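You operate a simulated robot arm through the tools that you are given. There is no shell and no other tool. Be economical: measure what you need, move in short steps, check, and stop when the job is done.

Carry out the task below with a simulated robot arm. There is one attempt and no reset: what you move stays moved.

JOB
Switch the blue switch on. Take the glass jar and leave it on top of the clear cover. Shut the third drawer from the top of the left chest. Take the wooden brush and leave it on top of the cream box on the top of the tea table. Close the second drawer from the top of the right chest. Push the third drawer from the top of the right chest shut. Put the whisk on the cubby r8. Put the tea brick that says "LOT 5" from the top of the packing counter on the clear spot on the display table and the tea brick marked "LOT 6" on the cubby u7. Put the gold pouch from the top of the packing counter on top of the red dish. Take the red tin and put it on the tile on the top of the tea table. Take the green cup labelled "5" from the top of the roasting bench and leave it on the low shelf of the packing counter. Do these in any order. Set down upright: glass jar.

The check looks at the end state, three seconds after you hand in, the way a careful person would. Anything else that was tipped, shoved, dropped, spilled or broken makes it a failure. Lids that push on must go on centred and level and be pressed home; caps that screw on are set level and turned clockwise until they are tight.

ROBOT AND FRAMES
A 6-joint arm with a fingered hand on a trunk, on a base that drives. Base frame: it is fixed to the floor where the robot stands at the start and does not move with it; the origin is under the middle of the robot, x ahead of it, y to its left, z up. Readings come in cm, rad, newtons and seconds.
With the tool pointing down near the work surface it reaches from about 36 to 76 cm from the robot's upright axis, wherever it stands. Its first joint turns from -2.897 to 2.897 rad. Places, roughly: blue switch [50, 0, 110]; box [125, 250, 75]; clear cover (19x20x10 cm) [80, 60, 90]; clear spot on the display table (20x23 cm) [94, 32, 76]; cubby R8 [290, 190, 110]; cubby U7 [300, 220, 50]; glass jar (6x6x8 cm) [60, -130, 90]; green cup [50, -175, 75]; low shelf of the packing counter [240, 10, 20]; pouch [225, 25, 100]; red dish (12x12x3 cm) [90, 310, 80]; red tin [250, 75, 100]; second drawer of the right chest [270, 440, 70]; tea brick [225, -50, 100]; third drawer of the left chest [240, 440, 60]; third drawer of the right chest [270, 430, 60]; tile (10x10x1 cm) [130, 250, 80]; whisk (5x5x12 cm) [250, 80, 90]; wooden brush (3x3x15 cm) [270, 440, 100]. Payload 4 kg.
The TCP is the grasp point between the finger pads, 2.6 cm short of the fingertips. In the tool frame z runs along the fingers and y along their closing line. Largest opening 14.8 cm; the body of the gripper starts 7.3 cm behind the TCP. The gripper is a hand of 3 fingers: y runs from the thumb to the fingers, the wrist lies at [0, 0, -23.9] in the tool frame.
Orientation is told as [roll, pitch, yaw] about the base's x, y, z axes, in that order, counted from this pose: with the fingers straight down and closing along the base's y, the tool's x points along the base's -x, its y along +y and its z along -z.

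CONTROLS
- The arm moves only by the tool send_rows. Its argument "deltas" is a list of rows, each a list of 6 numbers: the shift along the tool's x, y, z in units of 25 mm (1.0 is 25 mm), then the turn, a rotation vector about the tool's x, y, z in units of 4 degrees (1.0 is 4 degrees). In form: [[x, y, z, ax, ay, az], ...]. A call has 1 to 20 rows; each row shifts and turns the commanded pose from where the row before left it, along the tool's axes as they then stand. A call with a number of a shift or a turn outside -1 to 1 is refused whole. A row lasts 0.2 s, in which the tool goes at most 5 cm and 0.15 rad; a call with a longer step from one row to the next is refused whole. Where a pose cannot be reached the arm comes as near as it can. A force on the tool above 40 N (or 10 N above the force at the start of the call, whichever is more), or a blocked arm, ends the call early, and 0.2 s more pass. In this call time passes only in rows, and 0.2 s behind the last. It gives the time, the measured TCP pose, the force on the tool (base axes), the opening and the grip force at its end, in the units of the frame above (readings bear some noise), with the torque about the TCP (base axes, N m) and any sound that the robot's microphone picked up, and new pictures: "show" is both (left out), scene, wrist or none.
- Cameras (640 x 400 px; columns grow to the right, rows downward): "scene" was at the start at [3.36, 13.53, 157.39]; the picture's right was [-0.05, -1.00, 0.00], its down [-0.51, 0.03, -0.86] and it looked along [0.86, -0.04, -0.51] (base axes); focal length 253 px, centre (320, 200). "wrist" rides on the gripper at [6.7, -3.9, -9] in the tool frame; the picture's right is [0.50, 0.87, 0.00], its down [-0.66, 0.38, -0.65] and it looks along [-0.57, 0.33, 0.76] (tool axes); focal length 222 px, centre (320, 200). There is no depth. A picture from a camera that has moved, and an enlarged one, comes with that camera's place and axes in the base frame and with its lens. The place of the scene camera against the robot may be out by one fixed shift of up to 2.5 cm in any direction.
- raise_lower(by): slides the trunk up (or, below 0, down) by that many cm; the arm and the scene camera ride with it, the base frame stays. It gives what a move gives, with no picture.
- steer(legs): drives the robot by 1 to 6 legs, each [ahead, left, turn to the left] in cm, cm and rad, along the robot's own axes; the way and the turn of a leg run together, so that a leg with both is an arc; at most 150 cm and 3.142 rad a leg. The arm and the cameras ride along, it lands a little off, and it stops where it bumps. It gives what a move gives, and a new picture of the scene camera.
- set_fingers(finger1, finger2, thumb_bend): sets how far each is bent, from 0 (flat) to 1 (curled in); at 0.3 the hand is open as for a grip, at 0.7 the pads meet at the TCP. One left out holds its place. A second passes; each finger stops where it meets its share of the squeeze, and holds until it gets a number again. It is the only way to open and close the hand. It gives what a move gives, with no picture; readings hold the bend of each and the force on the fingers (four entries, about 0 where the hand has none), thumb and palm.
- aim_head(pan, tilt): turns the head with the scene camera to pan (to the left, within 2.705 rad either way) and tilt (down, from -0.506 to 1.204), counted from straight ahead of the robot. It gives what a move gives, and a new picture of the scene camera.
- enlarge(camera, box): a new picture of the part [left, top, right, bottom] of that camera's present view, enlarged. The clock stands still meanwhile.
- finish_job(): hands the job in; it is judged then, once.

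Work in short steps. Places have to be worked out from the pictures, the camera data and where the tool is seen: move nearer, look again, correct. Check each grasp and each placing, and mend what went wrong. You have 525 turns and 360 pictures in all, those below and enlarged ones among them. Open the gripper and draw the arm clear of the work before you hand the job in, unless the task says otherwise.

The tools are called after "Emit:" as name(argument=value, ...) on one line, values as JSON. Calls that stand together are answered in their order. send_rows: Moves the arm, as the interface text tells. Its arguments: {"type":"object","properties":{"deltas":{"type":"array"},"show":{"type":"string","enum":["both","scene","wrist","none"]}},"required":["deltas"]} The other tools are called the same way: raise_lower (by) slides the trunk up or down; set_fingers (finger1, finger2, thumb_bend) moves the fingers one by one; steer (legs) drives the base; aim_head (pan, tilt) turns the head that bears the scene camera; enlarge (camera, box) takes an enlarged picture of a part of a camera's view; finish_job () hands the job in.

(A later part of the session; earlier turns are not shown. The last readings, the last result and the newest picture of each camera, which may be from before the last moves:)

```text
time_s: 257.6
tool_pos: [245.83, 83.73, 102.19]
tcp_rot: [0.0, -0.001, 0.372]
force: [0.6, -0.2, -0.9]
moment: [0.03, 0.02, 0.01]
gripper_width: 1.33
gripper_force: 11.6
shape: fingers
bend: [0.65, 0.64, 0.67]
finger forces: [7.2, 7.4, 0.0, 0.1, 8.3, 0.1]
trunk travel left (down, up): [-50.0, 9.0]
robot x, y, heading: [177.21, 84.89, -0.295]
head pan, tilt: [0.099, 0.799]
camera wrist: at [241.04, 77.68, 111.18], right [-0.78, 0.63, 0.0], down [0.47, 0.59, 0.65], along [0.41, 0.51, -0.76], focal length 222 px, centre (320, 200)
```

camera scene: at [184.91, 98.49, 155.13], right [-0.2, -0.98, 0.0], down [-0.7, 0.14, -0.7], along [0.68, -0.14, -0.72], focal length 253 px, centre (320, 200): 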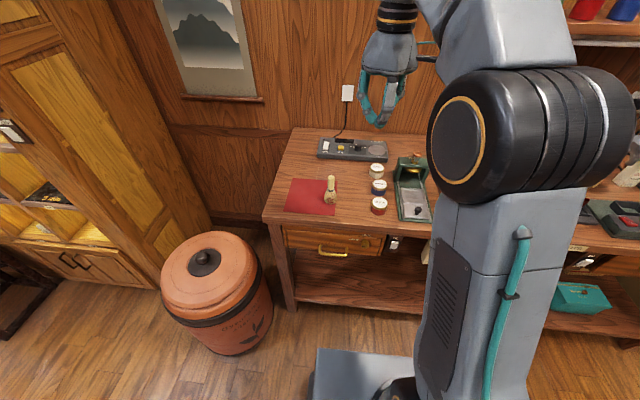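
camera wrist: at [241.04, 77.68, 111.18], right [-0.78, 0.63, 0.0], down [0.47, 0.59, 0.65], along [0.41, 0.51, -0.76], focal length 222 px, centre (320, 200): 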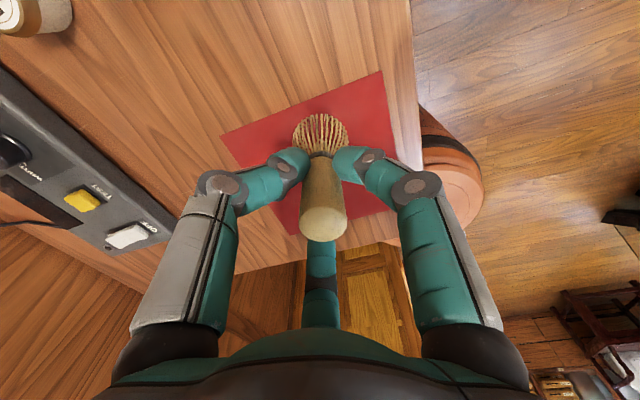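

Whisk held. Lift, retract, and drive to the R8 column.

Emit:
send_rows(deltas=[[0, 0, -1, 0, 0, 0], [0, 0, -1, 0, 0, 0], [0, 0, -1, 0, 0, 0], [0, 0, -1, 0, 0, 0], [0, 0, -1, 0, 0, 0], [0.4, 0.3, -1, 0, 0, 0], [0.6, 0.47, -1, 0, 0, 0], [0.67, 0.52, -1, 0, 0, 0], [0.67, 0.52, -1, 0, 0, 0], [0.67, 0.52, -1, 0, 0, 0], [0.67, 0.52, -0.6, 0, 0, 0], [0.67, 0.52, -0.4, 0, 0, 0]], show="none")

Emit:
steer(legs=[[-16, 0, 0], [0, 131, 0]])

```text
time_s: 260.2
tool_pos: [232.69, 87.82, 129.74]
tcp_rot: [0.0, 0.001, 0.372]
force: [0.1, -0.4, -0.5]
moment: [-0.01, 0.0, 0.0]
gripper_width: 1.28
gripper_force: 11.9
shape: fingers
bend: [0.65, 0.64, 0.67]
finger forces: [6.8, 7.5, 0.0, 0.0, 8.2, 0.0]
trunk travel left (down, up): [-50.0, 9.0]
robot x, y, heading: [177.96, 84.91, -0.298]
head pan, tilt: [0.099, 0.799]
```

```text
time_s: 267.8
tool_pos: [255.41, 217.04, 129.64]
tcp_rot: [-0.001, 0.0, 0.377]
force: [0.5, 0.2, 0.0]
moment: [0.03, -0.03, -0.02]
gripper_width: 1.33
gripper_force: 11.5
shape: fingers
bend: [0.65, 0.64, 0.67]
finger forces: [6.9, 7.5, 0.0, 0.0, 8.1, 0.0]
trunk travel left (down, up): [-50.0, 9.0]
robot x, y, heading: [200.24, 214.06, -0.287]
head pan, tilt: [0.099, 0.799]
camera scene: at [207.43, 227.5, 155.12], right [-0.19, -0.98, 0.0], down [-0.7, 0.14, -0.7], along [0.68, -0.13, -0.72], focal length 253 px, centre (320, 200)
```

scene: 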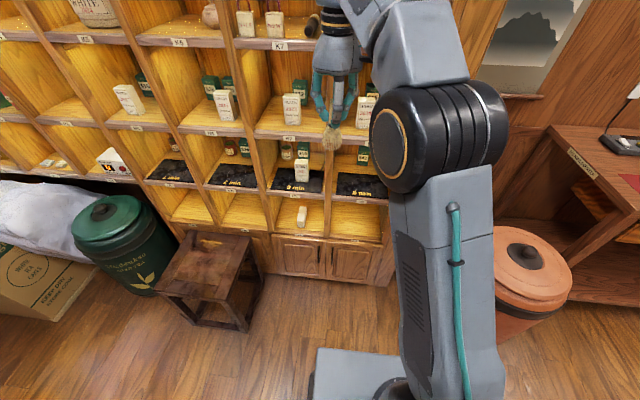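

Re-orient the hand (yaw), then shift to the right of R8's brick.

Emit:
send_rows(deltas=[[0, 0, 0, 0, 0, 1], [0, 0, 0, 0, 0, 1], [0, 0, 0, 0, 0, 1], [0, 0, 0, 0, 0, 1], [0, 0, 0, 0, 0, 1], [0, 0, 0, 0, 0, 1], [0, 0, 0, 0, 0, 1], [0, 0, 0, 0, 0, 1], [0, 0, 0, 0, 0, 1], [0, 0, 0, 0, 0, 1], [0, 0, 0, 0, 0, 1], [0, 0, 0, 0, 0, 1], [0, 0, 0, 0, 0, 1], [0, 0, 0, 0, 0, 1], [0, 0, 0, 0, 0, 1], [0, 0, 0, 0, 0, 1], [0, 0, 0, 0, 0, 0.9]], show="none")

Emit:
send_rows(deltas=[[-0.66, -0.66, 0, 0, 0, 0], [-0.66, -0.66, 0, 0, 0, 0], [-0.66, -0.66, 0, 0, 0, 0], [-0.66, -0.66, 0, 0, 0, 0], [-0.66, -0.66, 0, 0, 0, 0], [-0.66, -0.66, 0, 0, 0, 0], [-0.66, -0.66, 0, 0, 0, 0], [-0.66, -0.66, 0, 0, 0, 0]], show="none")

```text
time_s: 271.4
tool_pos: [255.41, 217.13, 129.73]
tcp_rot: [0.002, 0.0, -0.802]
force: [-0.3, -0.7, 0.6]
moment: [0.0, -0.03, 0.01]
gripper_width: 1.28
gripper_force: 11.6
shape: fingers
bend: [0.65, 0.64, 0.67]
finger forces: [6.9, 7.6, 0.0, 0.0, 8.3, 0.0]
trunk travel left (down, up): [-50.0, 9.0]
robot x, y, heading: [199.88, 214.11, -0.296]
head pan, tilt: [0.099, 0.799]
```

```text
time_s: 273.1
tool_pos: [255.11, 198.3, 129.6]
tcp_rot: [0.001, -0.002, -0.802]
force: [1.3, -0.8, 0.5]
moment: [0.01, 0.01, 0.04]
gripper_width: 1.27
gripper_force: 11.3
shape: fingers
bend: [0.65, 0.64, 0.67]
finger forces: [6.9, 7.7, 0.0, 0.1, 8.2, 0.1]
trunk travel left (down, up): [-50.0, 9.0]
robot x, y, heading: [200.21, 213.99, -0.291]
head pan, tilt: [0.099, 0.799]
```

Pitch the tool up to near horizontal.

Emit:
send_rows(deltas=[[0, 0, 0, -0.49, -0.87, 0], [0, 0, 0, -0.49, -0.87, 0], [0, 0, 0, -0.49, -0.87, 0], [0, 0, 0, -0.49, -0.87, 0], [0, 0, 0, -0.49, -0.87, 0], [0, 0, 0, -0.49, -0.87, 0], [0, 0, 0, -0.49, -0.87, 0], [0, 0, 0, -0.49, -0.87, 0], [0, 0, 0, -0.49, -0.87, 0], [0, 0, 0, -0.49, -0.87, 0], [0, 0, 0, -0.49, -0.87, 0], [0, 0, 0, -0.49, -0.87, 0], [0, 0, 0, -0.49, -0.87, 0], [0, 0, 0, -0.49, -0.87, 0], [0, 0, 0, -0.49, -0.87, 0], [0, 0, 0, -0.49, -0.87, 0], [0, 0, 0, -0.49, -0.87, 0], [0, 0, 0, -0.49, -0.87, 0], [0, 0, 0, -0.49, -0.87, 0], [0, 0, 0, -0.49, -0.87, 0]], show="both")

```text
time_s: 277.4
tool_pos: [255.14, 198.54, 129.64]
tcp_rot: [1.126, -1.008, -1.46]
force: [0.6, 0.2, -0.6]
moment: [0.0, 0.01, 0.01]
gripper_width: 1.25
gripper_force: 11.0
shape: fingers
bend: [0.65, 0.64, 0.67]
finger forces: [6.4, 7.6, 0.0, 0.1, 8.2, 0.0]
out of reach, approached as far as the arm can: row 17, 18
trunk travel left (down, up): [-50.0, 9.0]
robot x, y, heading: [199.97, 214.35, -0.289]
head pan, tilt: [0.099, 0.799]
camera scene: at [207.42, 227.49, 155.12], right [-0.19, -0.98, 0.0], down [-0.7, 0.14, -0.7], along [0.68, -0.13, -0.72], focal length 253 px, centre (320, 200)
camera wrist: at [245.0, 201.32, 124.24], right [0.27, 0.96, -0.01], down [-0.44, 0.13, 0.89], along [0.85, -0.24, 0.46], focal length 222 px, centre (320, 200)
```

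scene: 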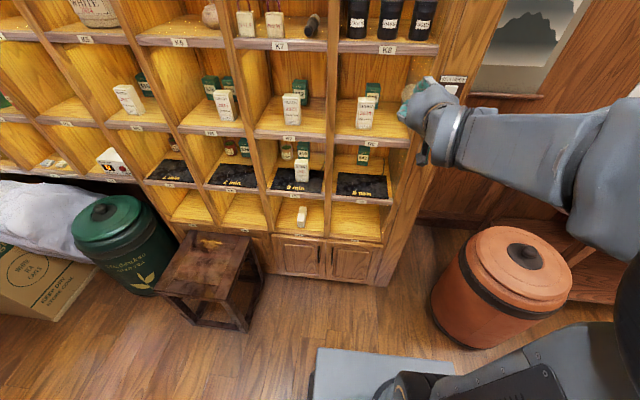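
wrist: 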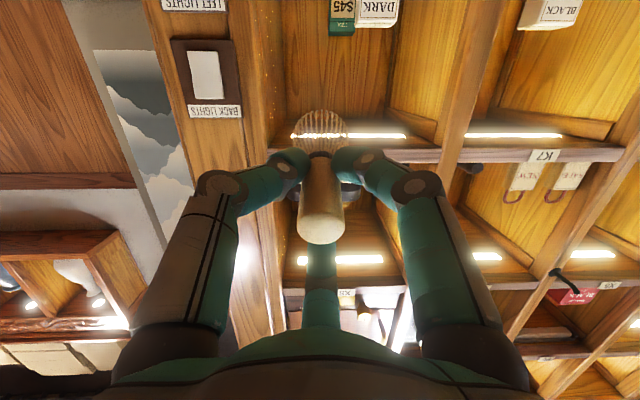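

Path right of the brick is free (whisk e2≈261). Lower 20 cm.

Emit:
send_rows(deltas=[[0.8, -0.53, 0.221, 0, 0, 0], [0.8, -0.53, 0.221, 0, 0, 0], [0.8, -0.53, 0.221, 0, 0, 0], [0.8, -0.53, 0.221, 0, 0, 0], [0.848, -0.4875, 0.221, 0, 0, 0], [0.848, -0.4875, 0.221, 0, 0, 0], [0.848, -0.4875, 0.221, 0, 0, 0]], show="both")

```text
time_s: 278.9
tool_pos: [254.68, 197.77, 112.17]
tcp_rot: [1.123, -1.007, -1.46]
force: [0.1, -0.4, -0.2]
moment: [0.02, 0.02, -0.01]
gripper_width: 1.25
gripper_force: 11.1
shape: fingers
bend: [0.65, 0.64, 0.67]
finger forces: [6.2, 7.6, 0.0, 0.1, 8.2, 0.0]
trunk travel left (down, up): [-50.0, 9.0]
robot x, y, heading: [200.4, 213.86, -0.291]
head pan, tilt: [0.099, 0.799]
camera scene: at [207.44, 227.49, 155.13], right [-0.19, -0.98, 0.0], down [-0.7, 0.14, -0.7], along [0.68, -0.13, -0.72], focal length 253 px, centre (320, 200)
camera wrist: at [244.6, 200.55, 106.76], right [0.27, 0.96, -0.01], down [-0.44, 0.13, 0.89], along [0.86, -0.24, 0.46], focal length 222 px, centre (320, 200)
```

scene: 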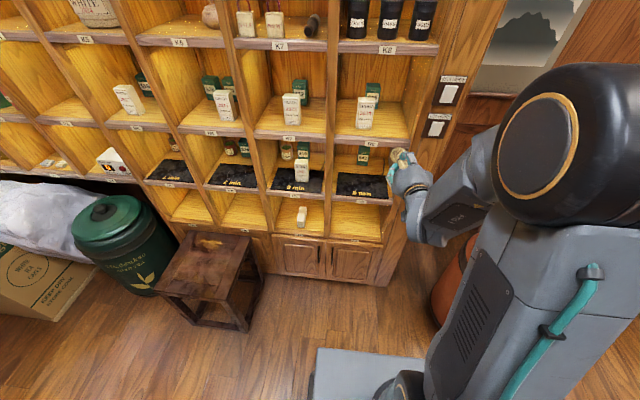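
wrist: 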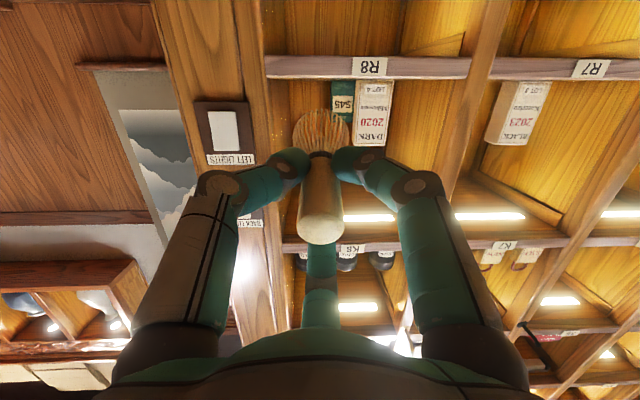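

R8 shelf ≈106, opening e2 254.5–280; brick right edge 267.5, tin edge 263. Advance with a 1 cm right shift.

Emit:
send_rows(deltas=[[-0.22, 0.06, 0.97, 0, 0, 0], [-0.22, 0.06, 0.97, 0, 0, 0], [-0.22, 0.06, 0.97, 0, 0, 0], [-0.22, 0.06, 0.97, 0, 0, 0], [-0.22, 0.06, 0.97, 0, 0, 0], [-0.22, 0.06, 0.97, 0, 0, 0], [-0.22, 0.06, 0.97, 0, 0, 0]], show="both")

```text
time_s: 280.6
tool_pos: [271.34, 192.3, 112.21]
tcp_rot: [1.12, -1.007, -1.457]
force: [0.4, 0.1, -0.5]
moment: [0.02, 0.03, 0.02]
gripper_width: 1.25
gripper_force: 11.4
shape: fingers
bend: [0.65, 0.64, 0.67]
finger forces: [6.3, 7.7, 0.0, 0.1, 8.3, 0.0]
trunk travel left (down, up): [-50.0, 9.0]
robot x, y, heading: [199.93, 213.59, -0.292]
head pan, tilt: [0.099, 0.799]
camera scene: at [207.44, 227.49, 155.12], right [-0.19, -0.98, 0.0], down [-0.7, 0.14, -0.7], along [0.68, -0.13, -0.72], focal length 253 px, centre (320, 200)
camera wrist: at [261.17, 195.03, 106.64], right [0.27, 0.96, -0.01], down [-0.44, 0.13, 0.89], along [0.86, -0.24, 0.46], focal length 222 px, centre (320, 200)
```

scene: 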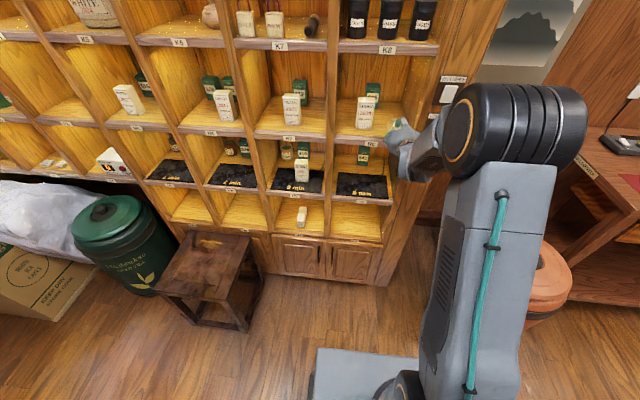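
wrist: 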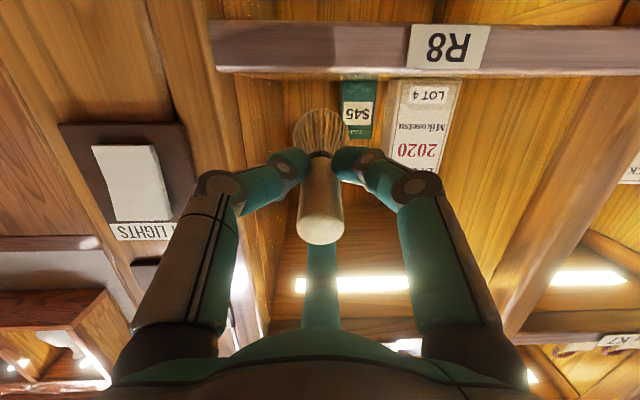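

Advance 7 cm more and lower about 1 cm.

Emit:
send_rows(deltas=[[-0.192, 0.11, 0.97, 0, 0, 0], [-0.192, 0.11, 0.97, 0, 0, 0], [-0.192, 0.11, 0.97, 0, 0, 0], [0.17, -0.1, 0.044, 0, 0, 0], [0.17, -0.1, 0.044, 0, 0, 0]], show="wrist")

```text
time_s: 281.8
tool_pos: [278.43, 190.39, 111.15]
tcp_rot: [1.123, -1.006, -1.459]
force: [0.9, 0.0, 0.1]
moment: [0.01, 0.02, 0.04]
gripper_width: 1.24
gripper_force: 11.0
shape: fingers
bend: [0.65, 0.64, 0.67]
finger forces: [6.2, 7.8, 0.1, 0.0, 8.2, 0.0]
trunk travel left (down, up): [-50.0, 9.0]
robot x, y, heading: [200.19, 214.33, -0.296]
head pan, tilt: [0.099, 0.799]
camera wrist: at [268.22, 193.17, 105.71], right [0.27, 0.96, -0.01], down [-0.44, 0.13, 0.89], along [0.86, -0.24, 0.46], focal length 222 px, centre (320, 200)
```

wrist: 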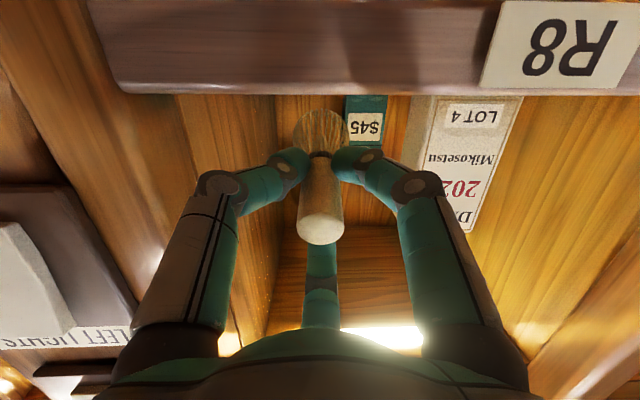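

Emit:
send_rows(deltas=[[0.12, -0.07, 0.03, 0, 0, 0], [0.12, -0.07, 0.03, 0, 0, 0], [0.1, -0.06, 0.03, 0, 0, 0]], show="none")

```text
time_s: 282.6
tool_pos: [278.37, 190.25, 110.14]
tcp_rot: [1.12, -1.006, -1.458]
force: [0.6, -1.2, -0.5]
moment: [0.01, -0.02, -0.03]
gripper_width: 1.22
gripper_force: 11.1
shape: fingers
bend: [0.65, 0.64, 0.67]
finger forces: [6.4, 7.7, 0.0, 0.1, 8.1, 0.0]
trunk travel left (down, up): [-50.0, 9.0]
robot x, y, heading: [199.99, 214.21, -0.296]
head pan, tilt: [0.099, 0.799]
```

Emit:
send_rows(deltas=[[0.12, -0.07, 0.03, 0, 0, 0], [0.12, -0.07, 0.03, 0, 0, 0], [0.12, -0.07, 0.03, 0, 0, 0], [0.12, -0.07, 0.03, 0, 0, 0]], show="none")

```text
time_s: 283.6
tool_pos: [278.47, 190.34, 108.85]
tcp_rot: [1.122, -1.008, -1.461]
force: [-0.8, 0.2, 3.4]
moment: [-0.1, -0.21, 0.01]
gripper_width: 1.23
gripper_force: 13.0
shape: fingers
bend: [0.65, 0.63, 0.67]
finger forces: [5.9, 12.3, 0.0, 0.0, 8.1, 0.1]
trunk travel left (down, up): [-50.0, 9.0]
robot x, y, heading: [200.28, 214.4, -0.291]
head pan, tilt: [0.099, 0.799]
```

Contact. Release slightly.

Emit:
set_fingers(finger1=0.55, finger2=0.55, thumb_bend=0.55)

Emit:
enlarge(camera="wrist", box=[0, 0, 640, 400])

```text
time_s: 284.6
tool_pos: [278.48, 190.26, 108.85]
tcp_rot: [1.127, -1.008, -1.46]
force: [2.6, -2.1, 10.5]
moment: [-0.2, -0.18, 0.05]
gripper_width: 4.0
gripper_force: 5.5
shape: fingers
bend: [0.57, 0.55, 0.57]
finger forces: [3.3, 0.0, 0.0, 0.0, 7.7, 0.0]
trunk travel left (down, up): [-50.0, 9.0]
robot x, y, heading: [200.06, 214.14, -0.292]
head pan, tilt: [0.099, 0.799]
```

```text
1.00 times, centred on (320, 200) of wrist (not enlarged: the box is as wide or as high as the picture)
camera zoom: at [268.23, 193.03, 103.33], right [0.27, 0.96, -0.01], down [-0.44, 0.13, 0.89], along [0.85, -0.24, 0.46], focal length 222 px, centre (320, 200)
```

zoom: 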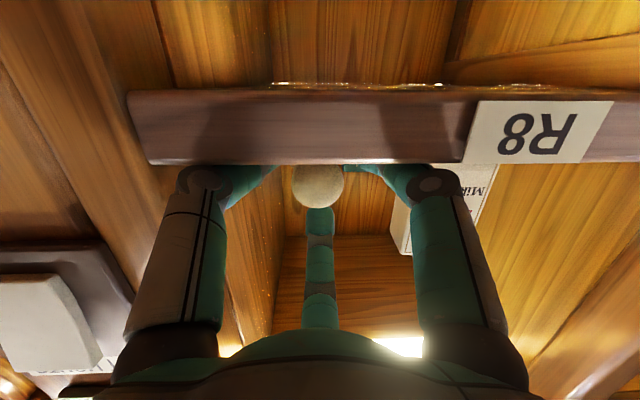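

Lower fingers press the shelf; raise slightly, then back out.

Emit:
send_rows(deltas=[[-0.15, 0.09, -0.04, 0, 0, 0], [-0.15, 0.09, -0.04, 0, 0, 0]], show="none")

Emit:
set_fingers(finger1=0.5, finger2=0.5, thumb_bend=0.5)

Emit:
enlarge(camera="wrist", box=[160, 60, 480, 260])

```text
time_s: 285.1
tool_pos: [278.32, 190.15, 109.38]
tcp_rot: [1.115, -1.005, -1.457]
force: [-0.1, -0.1, 0.5]
moment: [0.0, -0.02, -0.02]
gripper_width: 4.52
gripper_force: 0.0
shape: fingers
bend: [0.55, 0.55, 0.55]
finger forces: [0.0, 0.1, 0.0, 0.1, 0.0, 0.0]
trunk travel left (down, up): [-50.0, 9.0]
robot x, y, heading: [200.34, 213.67, -0.293]
head pan, tilt: [0.099, 0.799]
```

```text
time_s: 286.1
tool_pos: [278.43, 190.33, 109.56]
tcp_rot: [1.123, -1.008, -1.459]
force: [0.5, -0.3, 0.3]
moment: [0.02, 0.02, 0.01]
gripper_width: 6.18
gripper_force: 0.2
shape: fingers
bend: [0.5, 0.5, 0.5]
finger forces: [0.0, 0.0, 0.0, 0.1, 0.1, 0.1]
trunk travel left (down, up): [-50.0, 9.0]
robot x, y, heading: [200.56, 213.88, -0.286]
head pan, tilt: [0.099, 0.799]
```

```text
2.00 times, centred on (320, 160) of wrist
camera zoom: at [268.25, 193.04, 104.08], right [0.27, 0.96, -0.01], down [-0.44, 0.13, 0.89], along [0.86, -0.24, 0.46], focal length 444 px, centre (320, 280)
```

zoom: 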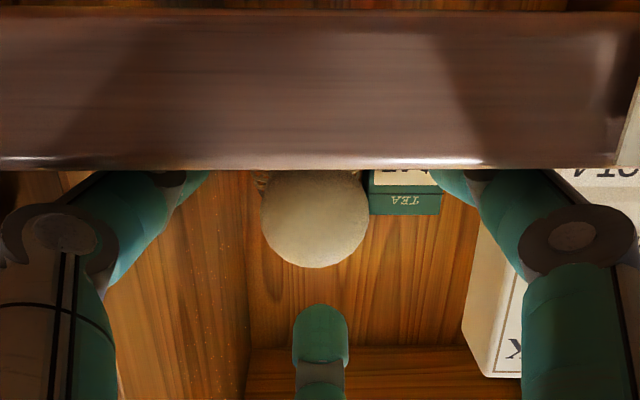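

Whisk lies on R8 with handle end ≈2.5 cm inside the edge. Retreat straight back.

Emit:
send_rows(deltas=[[0, 0, -0.7, 0, 0, 0], [0, 0, -0.8, 0, 0, 0], [0, 0, -0.9, 0, 0, 0], [0, 0, -0.9, 0, 0, 0], [0, 0, -1, 0, 0, 0], [0, 0, -1, 0, 0, 0], [0, 0, -1, 0, 0, 0], [0, 0, -1, 0, 0, 0]], show="both")

Emit:
enlarge(camera="scene", box=[330, 70, 450, 160])

```text
time_s: 287.9
tool_pos: [261.33, 195.17, 113.86]
tcp_rot: [1.123, -1.007, -1.459]
force: [-0.2, 0.1, 0.2]
moment: [0.02, -0.01, -0.02]
gripper_width: 6.16
gripper_force: 0.0
shape: fingers
bend: [0.5, 0.5, 0.5]
finger forces: [0.1, 0.0, 0.1, 0.0, 0.1, 0.1]
trunk travel left (down, up): [-50.0, 9.0]
robot x, y, heading: [200.17, 214.01, -0.29]
head pan, tilt: [0.099, 0.799]
camera scene: at [207.42, 227.49, 155.12], right [-0.19, -0.98, 0.0], down [-0.7, 0.14, -0.7], along [0.68, -0.13, -0.72], focal length 253 px, centre (320, 200)
camera wrist: at [251.16, 197.93, 108.34], right [0.27, 0.96, -0.01], down [-0.44, 0.13, 0.89], along [0.86, -0.24, 0.46], focal length 222 px, centre (320, 200)
```

scene: 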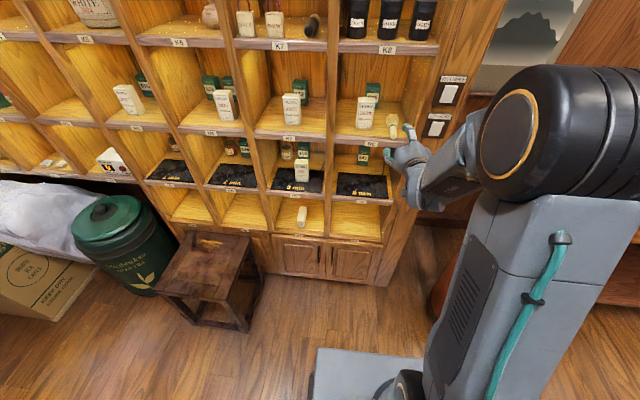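
wrist: 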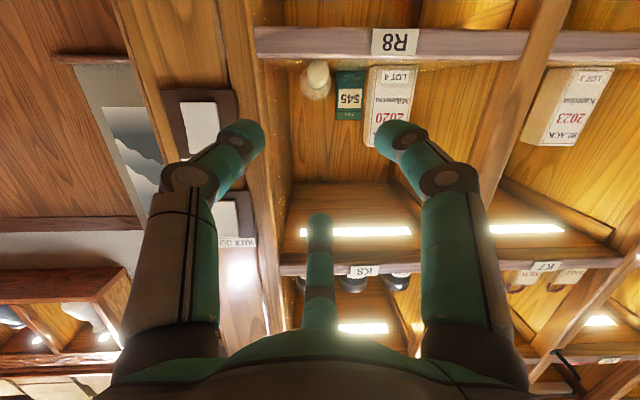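

```text
4.44 times, centred on (390, 115) of scene
camera zoom: at [207.42, 227.49, 155.12], right [-0.19, -0.98, 0.0], down [-0.7, 0.14, -0.7], along [0.68, -0.13, -0.72], focal length 1126 px, centre (9, 578)
```

zoom: 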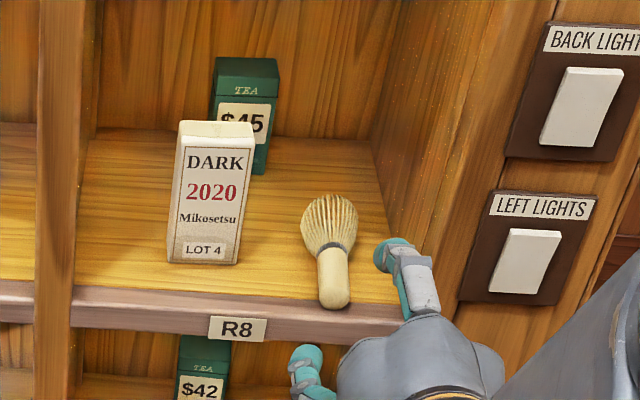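

Whisk is at the edge; give it a 2 cm push inward with the closed fist.

Emit:
set_fingers(finger1=0.7, finger2=0.7, thumb_bend=0.7)

Emit:
send_rows(deltas=[[0.85, -0.49, 0.221, 0, 0, 0], [0.85, -0.49, 0.221, 0, 0, 0], [0.15, -0.09, 0.04, 0, 0, 0], [-0.192, 0.11, 0.97, 0, 0, 0], [-0.192, 0.11, 0.97, 0, 0, 0], [-0.192, 0.11, 0.97, 0, 0, 0], [-0.192, 0.11, 0.97, 0, 0, 0]], show="wrist")

```text
time_s: 288.9
tool_pos: [261.27, 195.06, 113.9]
tcp_rot: [1.123, -1.007, -1.459]
force: [0.2, 0.5, -0.9]
moment: [0.01, -0.02, 0.01]
gripper_width: 0.01
gripper_force: 0.1
shape: fingers
bend: [0.69, 0.69, 0.7]
finger forces: [0.0, 0.0, 0.0, 0.0, 0.0, 0.0]
trunk travel left (down, up): [-50.0, 9.0]
robot x, y, heading: [200.45, 214.2, -0.291]
head pan, tilt: [0.099, 0.799]
```

```text
time_s: 290.6
tool_pos: [270.71, 192.5, 108.24]
tcp_rot: [1.122, -1.007, -1.459]
force: [-0.5, 0.2, -0.1]
moment: [0.04, 0.03, 0.03]
gripper_width: 0.03
gripper_force: 0.0
shape: fingers
bend: [0.69, 0.69, 0.7]
finger forces: [0.1, 0.0, 0.1, 0.1, 0.0, 0.0]
trunk travel left (down, up): [-50.0, 9.0]
robot x, y, heading: [199.88, 214.01, -0.292]
head pan, tilt: [0.099, 0.799]
camera wrist: at [260.58, 195.23, 102.79], right [0.27, 0.96, -0.01], down [-0.44, 0.13, 0.89], along [0.86, -0.24, 0.46], focal length 222 px, centre (320, 200)
```

wrist: 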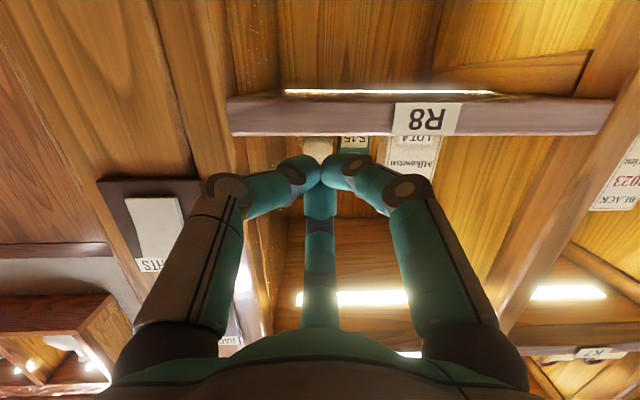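

Emit:
send_rows(deltas=[[-0.13, 0.075, 0.65, 0, 0, 0], [-0.1, 0.055, 0.5, 0, 0, 0], [-0.08, 0.045, 0.4, 0, 0, 0], [-0.08, 0.045, 0.4, 0, 0, 0], [-0.08, 0.045, 0.4, 0, 0, 0], [-0.06, 0.03, 0.3, 0, 0, 0]], show="none")

Emit:
send_rows(deltas=[[0.13, -0.075, -0.65, 0, 0, 0], [0.192, -0.11, -0.97, 0, 0, 0], [0.192, -0.11, -0.97, 0, 0, 0], [0.192, -0.11, -0.97, 0, 0, 0], [0.192, -0.11, -0.97, 0, 0, 0], [0.192, -0.11, -0.97, 0, 0, 0], [0.192, -0.11, -0.97, 0, 0, 0], [0.192, -0.11, -0.97, 0, 0, 0], [0.192, -0.11, -0.97, 0, 0, 0]], show="none")

Emit:
enlarge(camera="scene", box=[330, 70, 450, 160])

```text
time_s: 291.9
tool_pos: [277.28, 190.58, 108.22]
tcp_rot: [1.121, -1.008, -1.458]
force: [-0.6, 0.2, 0.1]
moment: [0.02, 0.03, 0.06]
gripper_width: 0.01
gripper_force: 0.0
shape: fingers
bend: [0.69, 0.69, 0.7]
finger forces: [0.1, 0.1, 0.0, 0.0, 0.1, 0.0]
trunk travel left (down, up): [-50.0, 9.0]
robot x, y, heading: [200.57, 214.15, -0.292]
head pan, tilt: [0.099, 0.799]
```

```text
time_s: 293.9
tool_pos: [256.59, 196.28, 108.38]
tcp_rot: [1.123, -1.006, -1.457]
force: [0.6, 0.1, 0.9]
moment: [0.0, -0.01, -0.01]
gripper_width: 0.0
gripper_force: 0.2
shape: fingers
bend: [0.69, 0.69, 0.7]
finger forces: [0.1, 0.0, 0.0, 0.0, 0.0, 0.1]
trunk travel left (down, up): [-50.0, 9.0]
robot x, y, heading: [200.52, 213.91, -0.296]
head pan, tilt: [0.099, 0.799]
```

```text
4.44 times, centred on (390, 115) of scene
camera zoom: at [207.42, 227.49, 155.12], right [-0.19, -0.98, 0.0], down [-0.7, 0.14, -0.7], along [0.68, -0.13, -0.72], focal length 1126 px, centre (9, 578)
```

zoom: 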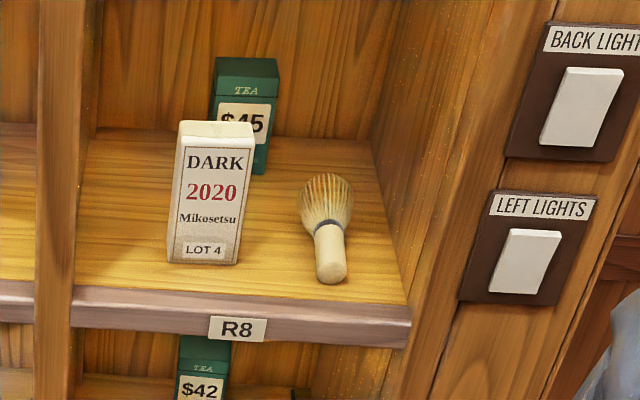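

Whisk placed well. Now raise and pitch the tool down, checking the branch.

Emit:
send_rows(deltas=[[-0.848, 0.4875, -0.221, 0, 0, 0], [-0.848, 0.4875, -0.221, 0, 0, 0], [-0.848, 0.4875, -0.221, 0, 0, 0], [-0.848, 0.4875, -0.221, 0, 0, 0], [-0.848, 0.4875, -0.221, 0, 0, 0], [-0.848, 0.4875, -0.221, 0, 0, 0], [-0.848, 0.4875, -0.221, 0, 0, 0], [-0.848, 0.4875, -0.221, 0, 0, 0]], show="none")

Emit:
send_rows(deltas=[[0, 0, 0, 0.49, 0.87, 0], [0, 0, 0, 0.49, 0.87, 0], [0, 0, 0, 0.49, 0.87, 0], [0, 0, 0, 0.49, 0.87, 0], [0, 0, 0, 0.49, 0.87, 0], [0, 0, 0, 0.49, 0.87, 0]], show="scene")

```text
time_s: 295.8
tool_pos: [256.69, 196.17, 128.37]
tcp_rot: [1.12, -1.006, -1.458]
force: [0.8, -0.2, -0.5]
moment: [0.01, -0.03, -0.04]
gripper_width: 0.01
gripper_force: 0.2
shape: fingers
bend: [0.69, 0.69, 0.7]
finger forces: [0.0, 0.0, 0.0, 0.0, 0.0, 0.0]
trunk travel left (down, up): [-50.0, 9.0]
robot x, y, heading: [200.16, 213.87, -0.294]
head pan, tilt: [0.099, 0.799]
```

```text
time_s: 297.1
tool_pos: [256.71, 195.25, 128.38]
tcp_rot: [0.65, -0.839, -1.123]
force: [-0.4, 0.0, 0.0]
moment: [0.02, 0.0, 0.01]
gripper_width: 0.03
gripper_force: 0.1
shape: fingers
bend: [0.69, 0.69, 0.7]
finger forces: [0.1, 0.0, 0.0, 0.0, 0.0, 0.0]
out of reach, approached as far as the arm can: row 2, 3, 4
trunk travel left (down, up): [-50.0, 9.0]
robot x, y, heading: [199.95, 213.81, -0.291]
head pan, tilt: [0.099, 0.799]
camera scene: at [207.43, 227.49, 155.12], right [-0.19, -0.98, 0.0], down [-0.7, 0.14, -0.7], along [0.68, -0.13, -0.72], focal length 253 px, centre (320, 200)
```

scene: 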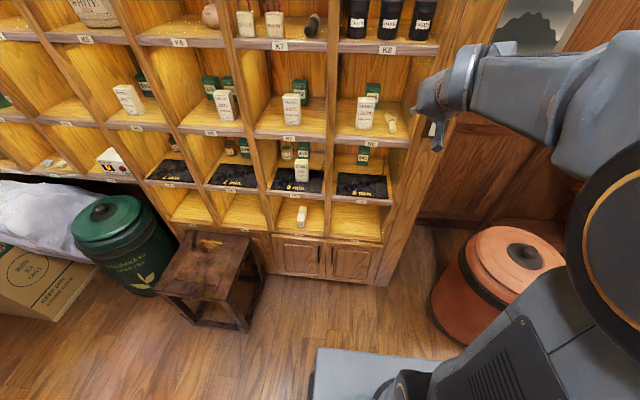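

Good branch; continue pitching down.

Emit:
send_rows(deltas=[[0, 0, 0, 0.49, 0.87, 0], [0, 0, 0, 0.49, 0.87, 0], [0, 0, 0, 0.49, 0.87, 0], [0, 0, 0, 0.49, 0.87, 0], [0, 0, 0, 0.49, 0.87, 0], [0, 0, 0, 0.49, 0.87, 0], [0, 0, 0, 0.49, 0.87, 0], [0, 0, 0, 0.49, 0.87, 0], [0, 0, 0, 0.49, 0.87, 0], [0, 0, 0, 0.49, 0.87, 0], [0, 0, 0, 0.49, 0.87, 0], [0, 0, 0, 0.49, 0.87, 0], [0, 0, 0, 0.4, 0.7, 0]], show="none")

```text
time_s: 299.9
tool_pos: [256.77, 195.09, 128.4]
tcp_rot: [0.044, -0.109, -0.835]
force: [0.7, 0.5, -0.5]
moment: [-0.01, -0.02, 0.0]
gripper_width: 0.0
gripper_force: 0.0
shape: fingers
bend: [0.69, 0.69, 0.7]
finger forces: [0.1, 0.0, 0.0, 0.1, 0.1, 0.0]
trunk travel left (down, up): [-50.0, 9.0]
robot x, y, heading: [200.21, 213.96, -0.293]
head pan, tilt: [0.099, 0.799]
```

Emit:
send_rows(deltas=[[0, 0, 0, 0.32, 0.78, 0], [0, 0, 0, 0.32, 0.78, 0]], show="none")

Emit:
steer(legs=[[0, -138, 0], [16, 0, 0]])

Emit:
set_fingers(finger1=0.4, finger2=0.4, thumb_bend=0.4)

```text
time_s: 300.6
tool_pos: [256.85, 195.23, 128.39]
tcp_rot: [0.003, -0.001, -0.832]
force: [-0.6, 1.1, 0.0]
moment: [-0.02, -0.01, -0.03]
gripper_width: 0.0
gripper_force: 0.0
shape: fingers
bend: [0.69, 0.69, 0.7]
finger forces: [0.0, 0.0, 0.0, 0.1, 0.1, 0.0]
trunk travel left (down, up): [-50.0, 9.0]
robot x, y, heading: [200.35, 213.65, -0.293]
head pan, tilt: [0.099, 0.799]
```

```text
time_s: 308.6
tool_pos: [230.77, 55.57, 128.38]
tcp_rot: [0.002, -0.001, -0.84]
force: [0.6, -0.4, 0.5]
moment: [-0.01, 0.04, 0.02]
gripper_width: 0.01
gripper_force: 0.0
shape: fingers
bend: [0.69, 0.69, 0.7]
finger forces: [0.1, 0.0, 0.1, 0.0, 0.0, 0.0]
trunk travel left (down, up): [-50.0, 9.0]
robot x, y, heading: [174.31, 75.06, -0.298]
head pan, tilt: [0.099, 0.799]
camera scene: at [181.65, 88.23, 155.12], right [-0.2, -0.98, 0.0], down [-0.7, 0.14, -0.7], along [0.68, -0.14, -0.72], focal length 253 px, centre (320, 200)
```

scene: 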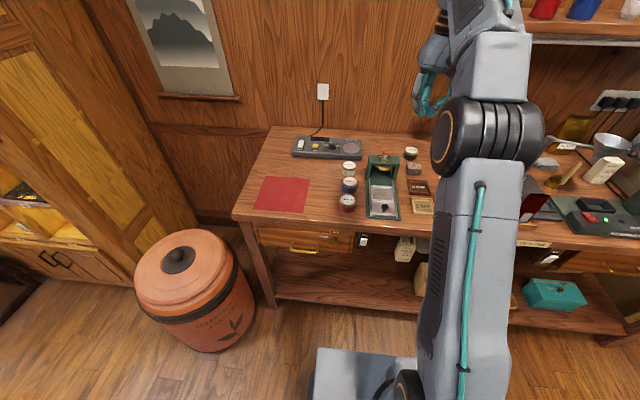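

```text
time_s: 309.6
tool_pos: [230.61, 55.57, 128.39]
tcp_rot: [0.003, -0.002, -0.84]
force: [0.8, 0.1, 0.3]
moment: [0.05, 0.0, 0.0]
gripper_width: 9.45
gripper_force: 0.1
shape: fingers
bend: [0.4, 0.4, 0.4]
finger forces: [0.1, 0.1, 0.0, 0.0, 0.0, 0.0]
trunk travel left (down, up): [-50.0, 9.0]
robot x, y, heading: [174.36, 75.02, -0.301]
head pan, tilt: [0.099, 0.799]
```

Red tin ≈(238.5,69). Hover above it.

Emit:
send_rows(deltas=[[0.27, 0.845, 0.7, 0, 0, 0], [0.27, 0.845, 0.7, 0, 0, 0], [0.27, 0.845, 0.9, 0, 0, 0], [0.27, 0.845, 0.9, 0, 0, 0], [0.27, 0.845, 0.9, 0, 0, 0], [0.27, 0.845, 0.9, 0, 0, 0], [0.27, 0.845, 0.9, 0, 0, 0]], show="wrist")

```text
time_s: 311.2
tool_pos: [238.73, 69.12, 113.57]
tcp_rot: [0.003, 0.0, -0.842]
force: [-0.5, -0.2, 0.1]
moment: [0.03, 0.0, 0.01]
gripper_width: 9.48
gripper_force: 0.1
shape: fingers
bend: [0.4, 0.4, 0.4]
finger forces: [0.1, 0.0, 0.0, 0.0, 0.0, 0.0]
trunk travel left (down, up): [-50.0, 9.0]
robot x, y, heading: [174.39, 74.88, -0.3]
head pan, tilt: [0.099, 0.799]
camera wrist: at [231.27, 71.51, 122.6], right [0.31, 0.95, 0.0], down [0.72, -0.24, 0.66], along [0.62, -0.2, -0.75], focal length 222 px, centre (320, 200)
```

wrist: 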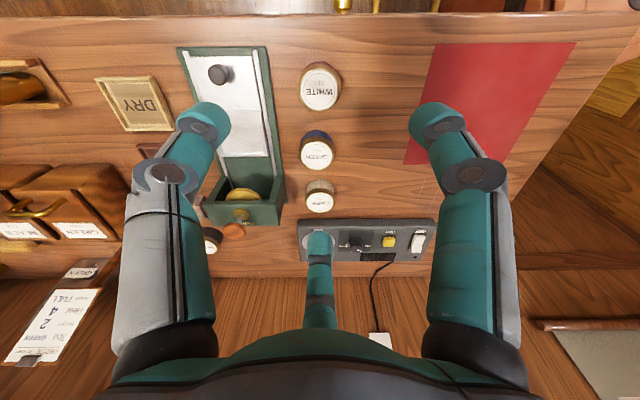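

Tin ≈5.2 cm wide at (238.2,69.3). Narrow the fingers and descend.

Emit:
set_fingers(finger1=0.47, finger2=0.47, thumb_bend=0.47)

Emit:
send_rows(deltas=[[0.17, -0.08, 0.8, 0, 0, 0], [0, 0, 1, 0, 0, 0], [0, 0, 1, 0, 0, 0], [0, 0, 1, 0, 0, 0], [0, 0, 1, 0, 0, 0], [0, 0, 1, 0, 0, 0]], show="wrist")

```text
time_s: 312.2
tool_pos: [238.65, 68.96, 113.49]
tcp_rot: [0.003, -0.001, -0.842]
force: [0.0, -0.1, 0.5]
moment: [0.01, 0.03, -0.03]
gripper_width: 7.25
gripper_force: 0.1
shape: fingers
bend: [0.47, 0.47, 0.47]
finger forces: [0.0, 0.1, 0.1, 0.1, 0.1, 0.0]
trunk travel left (down, up): [-50.0, 9.0]
robot x, y, heading: [174.34, 74.65, -0.3]
head pan, tilt: [0.099, 0.799]
```

```text
time_s: 313.6
tool_pos: [238.14, 69.32, 99.2]
tcp_rot: [0.003, -0.002, -0.84]
force: [0.9, -0.5, 0.1]
moment: [0.03, -0.01, 0.03]
gripper_width: 7.26
gripper_force: 0.0
shape: fingers
bend: [0.47, 0.47, 0.47]
finger forces: [0.1, 0.0, 0.0, 0.0, 0.0, 0.0]
trunk travel left (down, up): [-50.0, 9.0]
robot x, y, heading: [174.53, 75.01, -0.3]
head pan, tilt: [0.099, 0.799]
camera wrist: at [230.74, 71.73, 108.28], right [0.31, 0.95, 0.0], down [0.72, -0.24, 0.66], along [0.62, -0.2, -0.75], focal length 222 px, centre (320, 200)
```

wrist: 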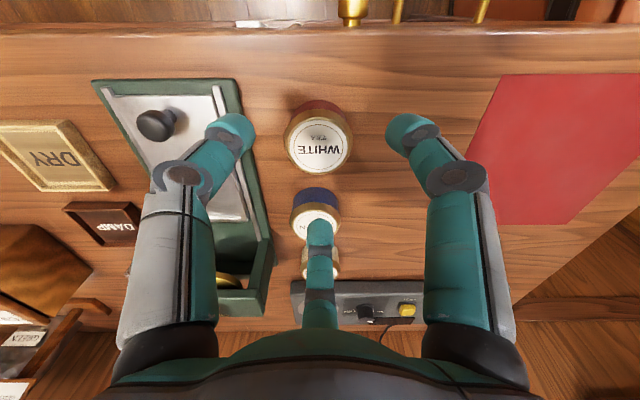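

Clear on all sides. Lower to z≈92 and grip.

Emit:
send_rows(deltas=[[0, 0, 0.8, 0, 0, 0], [0, 0, 0.8, 0, 0, 0], [0, 0, 0.8, 0, 0, 0], [0, 0, 0.45, 0, 0, 0]], show="wrist")

Emit:
set_fingers(finger1=0.65, finger2=0.65, thumb_bend=0.65)

Emit:
send_rows(deltas=[[0, 0, -0.5, 0, 0, 0], [0, 0, -0.7, 0, 0, 0], [0, 0, -0.7, 0, 0, 0]], show="wrist")

```text
time_s: 314.6
tool_pos: [238.18, 69.14, 92.14]
tcp_rot: [0.004, -0.001, -0.841]
force: [-0.4, 0.8, -0.6]
moment: [0.04, 0.01, 0.0]
gripper_width: 7.27
gripper_force: 0.2
shape: fingers
bend: [0.47, 0.47, 0.47]
finger forces: [0.0, 0.0, 0.0, 0.0, 0.0, 0.0]
trunk travel left (down, up): [-50.0, 9.0]
robot x, y, heading: [174.6, 74.23, -0.303]
head pan, tilt: [0.099, 0.799]
camera wrist: at [230.8, 71.58, 101.14], right [0.31, 0.95, 0.0], down [0.72, -0.24, 0.66], along [0.62, -0.2, -0.75], focal length 222 px, centre (320, 200)
```

wrist: 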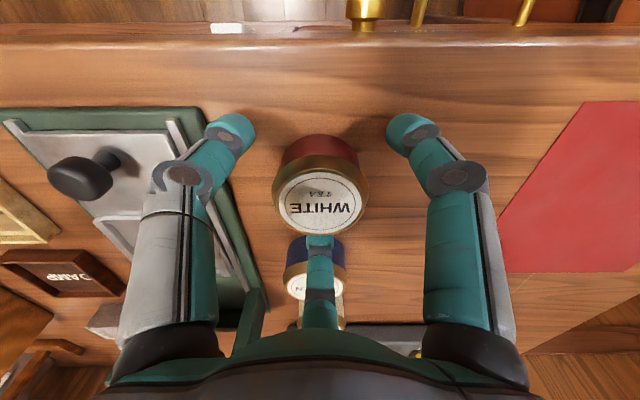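

```text
time_s: 315.6
tool_pos: [238.25, 69.14, 92.07]
tcp_rot: [0.001, -0.004, -0.841]
force: [0.2, 1.0, -0.6]
moment: [-0.02, 0.02, 0.01]
gripper_width: 4.18
gripper_force: 12.9
shape: fingers
bend: [0.55, 0.55, 0.59]
finger forces: [7.8, 7.6, 0.0, 0.0, 9.3, 0.0]
trunk travel left (down, up): [-50.0, 9.0]
robot x, y, heading: [174.17, 74.54, -0.3]
head pan, tilt: [0.099, 0.799]
```

```text
time_s: 316.4
tool_pos: [238.17, 69.18, 96.85]
tcp_rot: [0.003, 0.0, -0.841]
force: [-0.8, 0.5, -1.2]
moment: [-0.01, 0.03, 0.01]
gripper_width: 4.16
gripper_force: 12.5
shape: fingers
bend: [0.55, 0.55, 0.59]
finger forces: [7.8, 7.7, 0.0, 0.0, 9.3, 0.0]
trunk travel left (down, up): [-50.0, 9.0]
robot x, y, heading: [173.93, 74.93, -0.297]
head pan, tilt: [0.099, 0.799]
camera wrist: at [230.84, 71.5, 105.82], right [0.31, 0.95, 0.0], down [0.72, -0.24, 0.66], along [0.62, -0.2, -0.75], focal length 222 px, centre (320, 200)
```

wrist: 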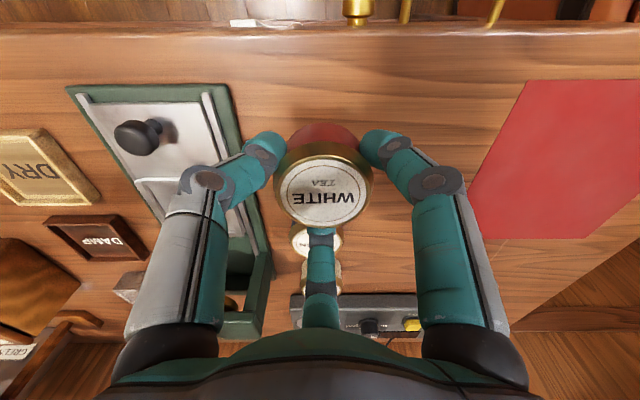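

Red tin held. Lift, retract and drive towards the tea table, then look.

Emit:
send_rows(deltas=[[0, 0, -1, 0, 0, 0], [0, 0, -1, 0, 0, 0], [0, 0, -1, 0, 0, 0], [0, 0, -1, 0, 0, 0], [0, 0, -1, 0, 0, 0], [0, 0, -1, 0, 0, 0], [0, 0, -1, 0, 0, 0], [0.6, -0.4, -1, 0, 0, 0], [0.8, -0.5, -1, 0, 0, 0], [0.8, -0.5, -1, 0, 0, 0], [0.8, -0.5, -1, 0, 0, 0], [0.8, -0.5, -1, 0, 0, 0], [0.8, -0.5, -1, 0, 0, 0]], show="none")

Emit:
steer(legs=[[-18, 0, 0], [0, 115, 0]])

Emit:
aim_head(pan=1.7, tilt=0.5)

Emit:
aim_head(pan=2.6, tilt=0.6)

```text
time_s: 319.2
tool_pos: [224.84, 72.74, 129.33]
tcp_rot: [0.004, -0.002, -0.84]
force: [0.0, -0.4, -0.7]
moment: [0.0, -0.02, 0.02]
gripper_width: 4.18
gripper_force: 12.4
shape: fingers
bend: [0.55, 0.55, 0.59]
finger forces: [7.8, 7.7, 0.1, 0.1, 9.1, 0.0]
trunk travel left (down, up): [-50.0, 9.0]
robot x, y, heading: [174.45, 74.85, -0.303]
head pan, tilt: [0.099, 0.799]
```

```text
time_s: 326.0
tool_pos: [241.21, 184.38, 129.24]
tcp_rot: [0.002, -0.001, -0.855]
force: [0.0, 0.0, 0.0]
moment: [0.0, -0.01, 0.0]
gripper_width: 4.16
gripper_force: 12.5
shape: fingers
bend: [0.55, 0.55, 0.59]
finger forces: [7.8, 7.7, 0.0, 0.0, 9.2, 0.1]
trunk travel left (down, up): [-50.0, 9.0]
robot x, y, heading: [190.88, 186.98, -0.317]
head pan, tilt: [0.099, 0.799]
camera scene: at [198.12, 200.37, 155.12], right [-0.21, -0.98, 0.0], down [-0.7, 0.15, -0.7], along [0.68, -0.15, -0.72], focal length 253 px, centre (320, 200)
```

scene: 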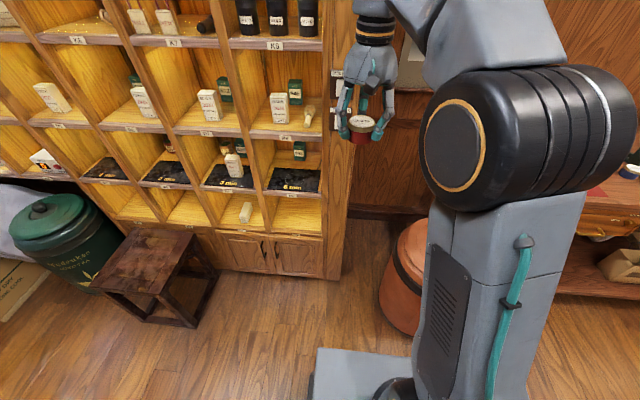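

```text
time_s: 327.7
tool_pos: [241.21, 184.29, 129.33]
tcp_rot: [0.003, -0.001, -0.855]
force: [0.2, 0.0, -0.4]
moment: [-0.01, -0.01, -0.02]
gripper_width: 4.19
gripper_force: 12.3
shape: fingers
bend: [0.55, 0.55, 0.59]
finger forces: [7.9, 7.7, 0.1, 0.0, 9.2, 0.0]
trunk travel left (down, up): [-50.0, 9.0]
robot x, y, heading: [191.02, 187.36, -0.313]
head pan, tilt: [1.7, 0.499]
camera scene: at [191.91, 211.02, 157.72], right [0.98, -0.18, 0.0], down [-0.09, -0.47, -0.88], along [0.16, 0.86, -0.48], focal length 253 px, centre (320, 200)
```

scene: 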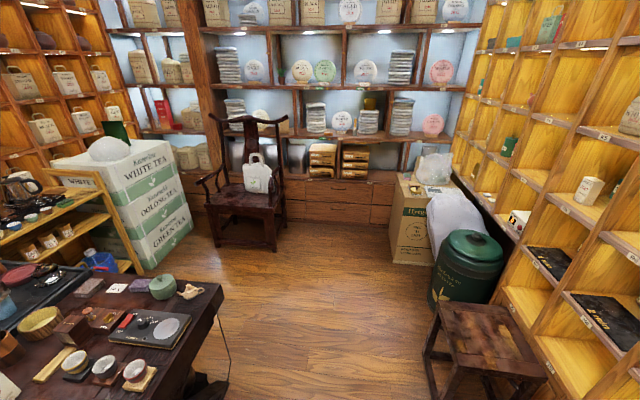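

```text
time_s: 328.9
tool_pos: [241.18, 184.36, 129.15]
tcp_rot: [0.005, -0.003, -0.854]
force: [-0.6, -1.2, -0.7]
moment: [0.0, 0.03, 0.0]
gripper_width: 4.17
gripper_force: 11.6
shape: fingers
bend: [0.55, 0.55, 0.59]
finger forces: [7.8, 7.8, 0.0, 0.0, 9.1, 0.1]
trunk travel left (down, up): [-50.0, 9.0]
robot x, y, heading: [190.5, 187.41, -0.309]
head pan, tilt: [2.601, 0.6]
camera scene: at [184.44, 208.75, 156.81], right [0.75, 0.66, 0.0], down [0.37, -0.43, -0.83], along [-0.54, 0.62, -0.56], focal length 253 px, centre (320, 200)
```

scene: 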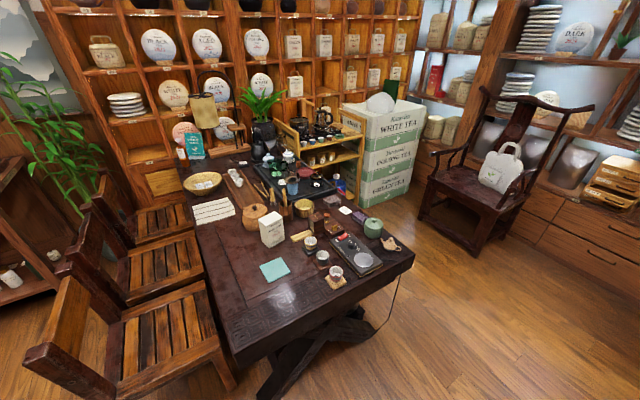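

Emit:
enlarge(camera="scene", box=[170, 160, 430, 320])

Emit:
enlarge(camera="scene", box=[220, 170, 348, 290])

```text
2.46 times, centred on (300, 240) of scene
camera zoom: at [184.44, 208.75, 156.81], right [0.75, 0.66, 0.0], down [0.37, -0.43, -0.83], along [-0.54, 0.62, -0.56], focal length 624 px, centre (369, 102)
```

zoom: 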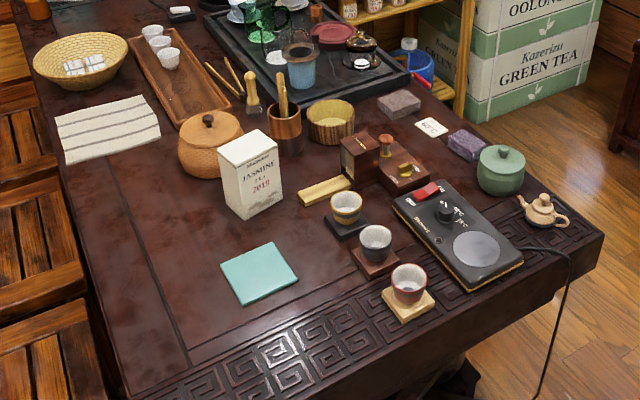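

```text
3.33 times, centred on (284, 230) of scene
camera zoom: at [184.44, 208.75, 156.81], right [0.75, 0.66, 0.0], down [0.37, -0.43, -0.83], along [-0.54, 0.62, -0.56], focal length 845 px, centre (440, 100)
```

zoom: 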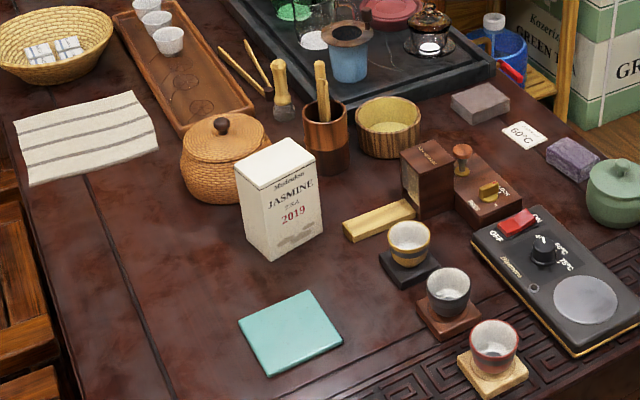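

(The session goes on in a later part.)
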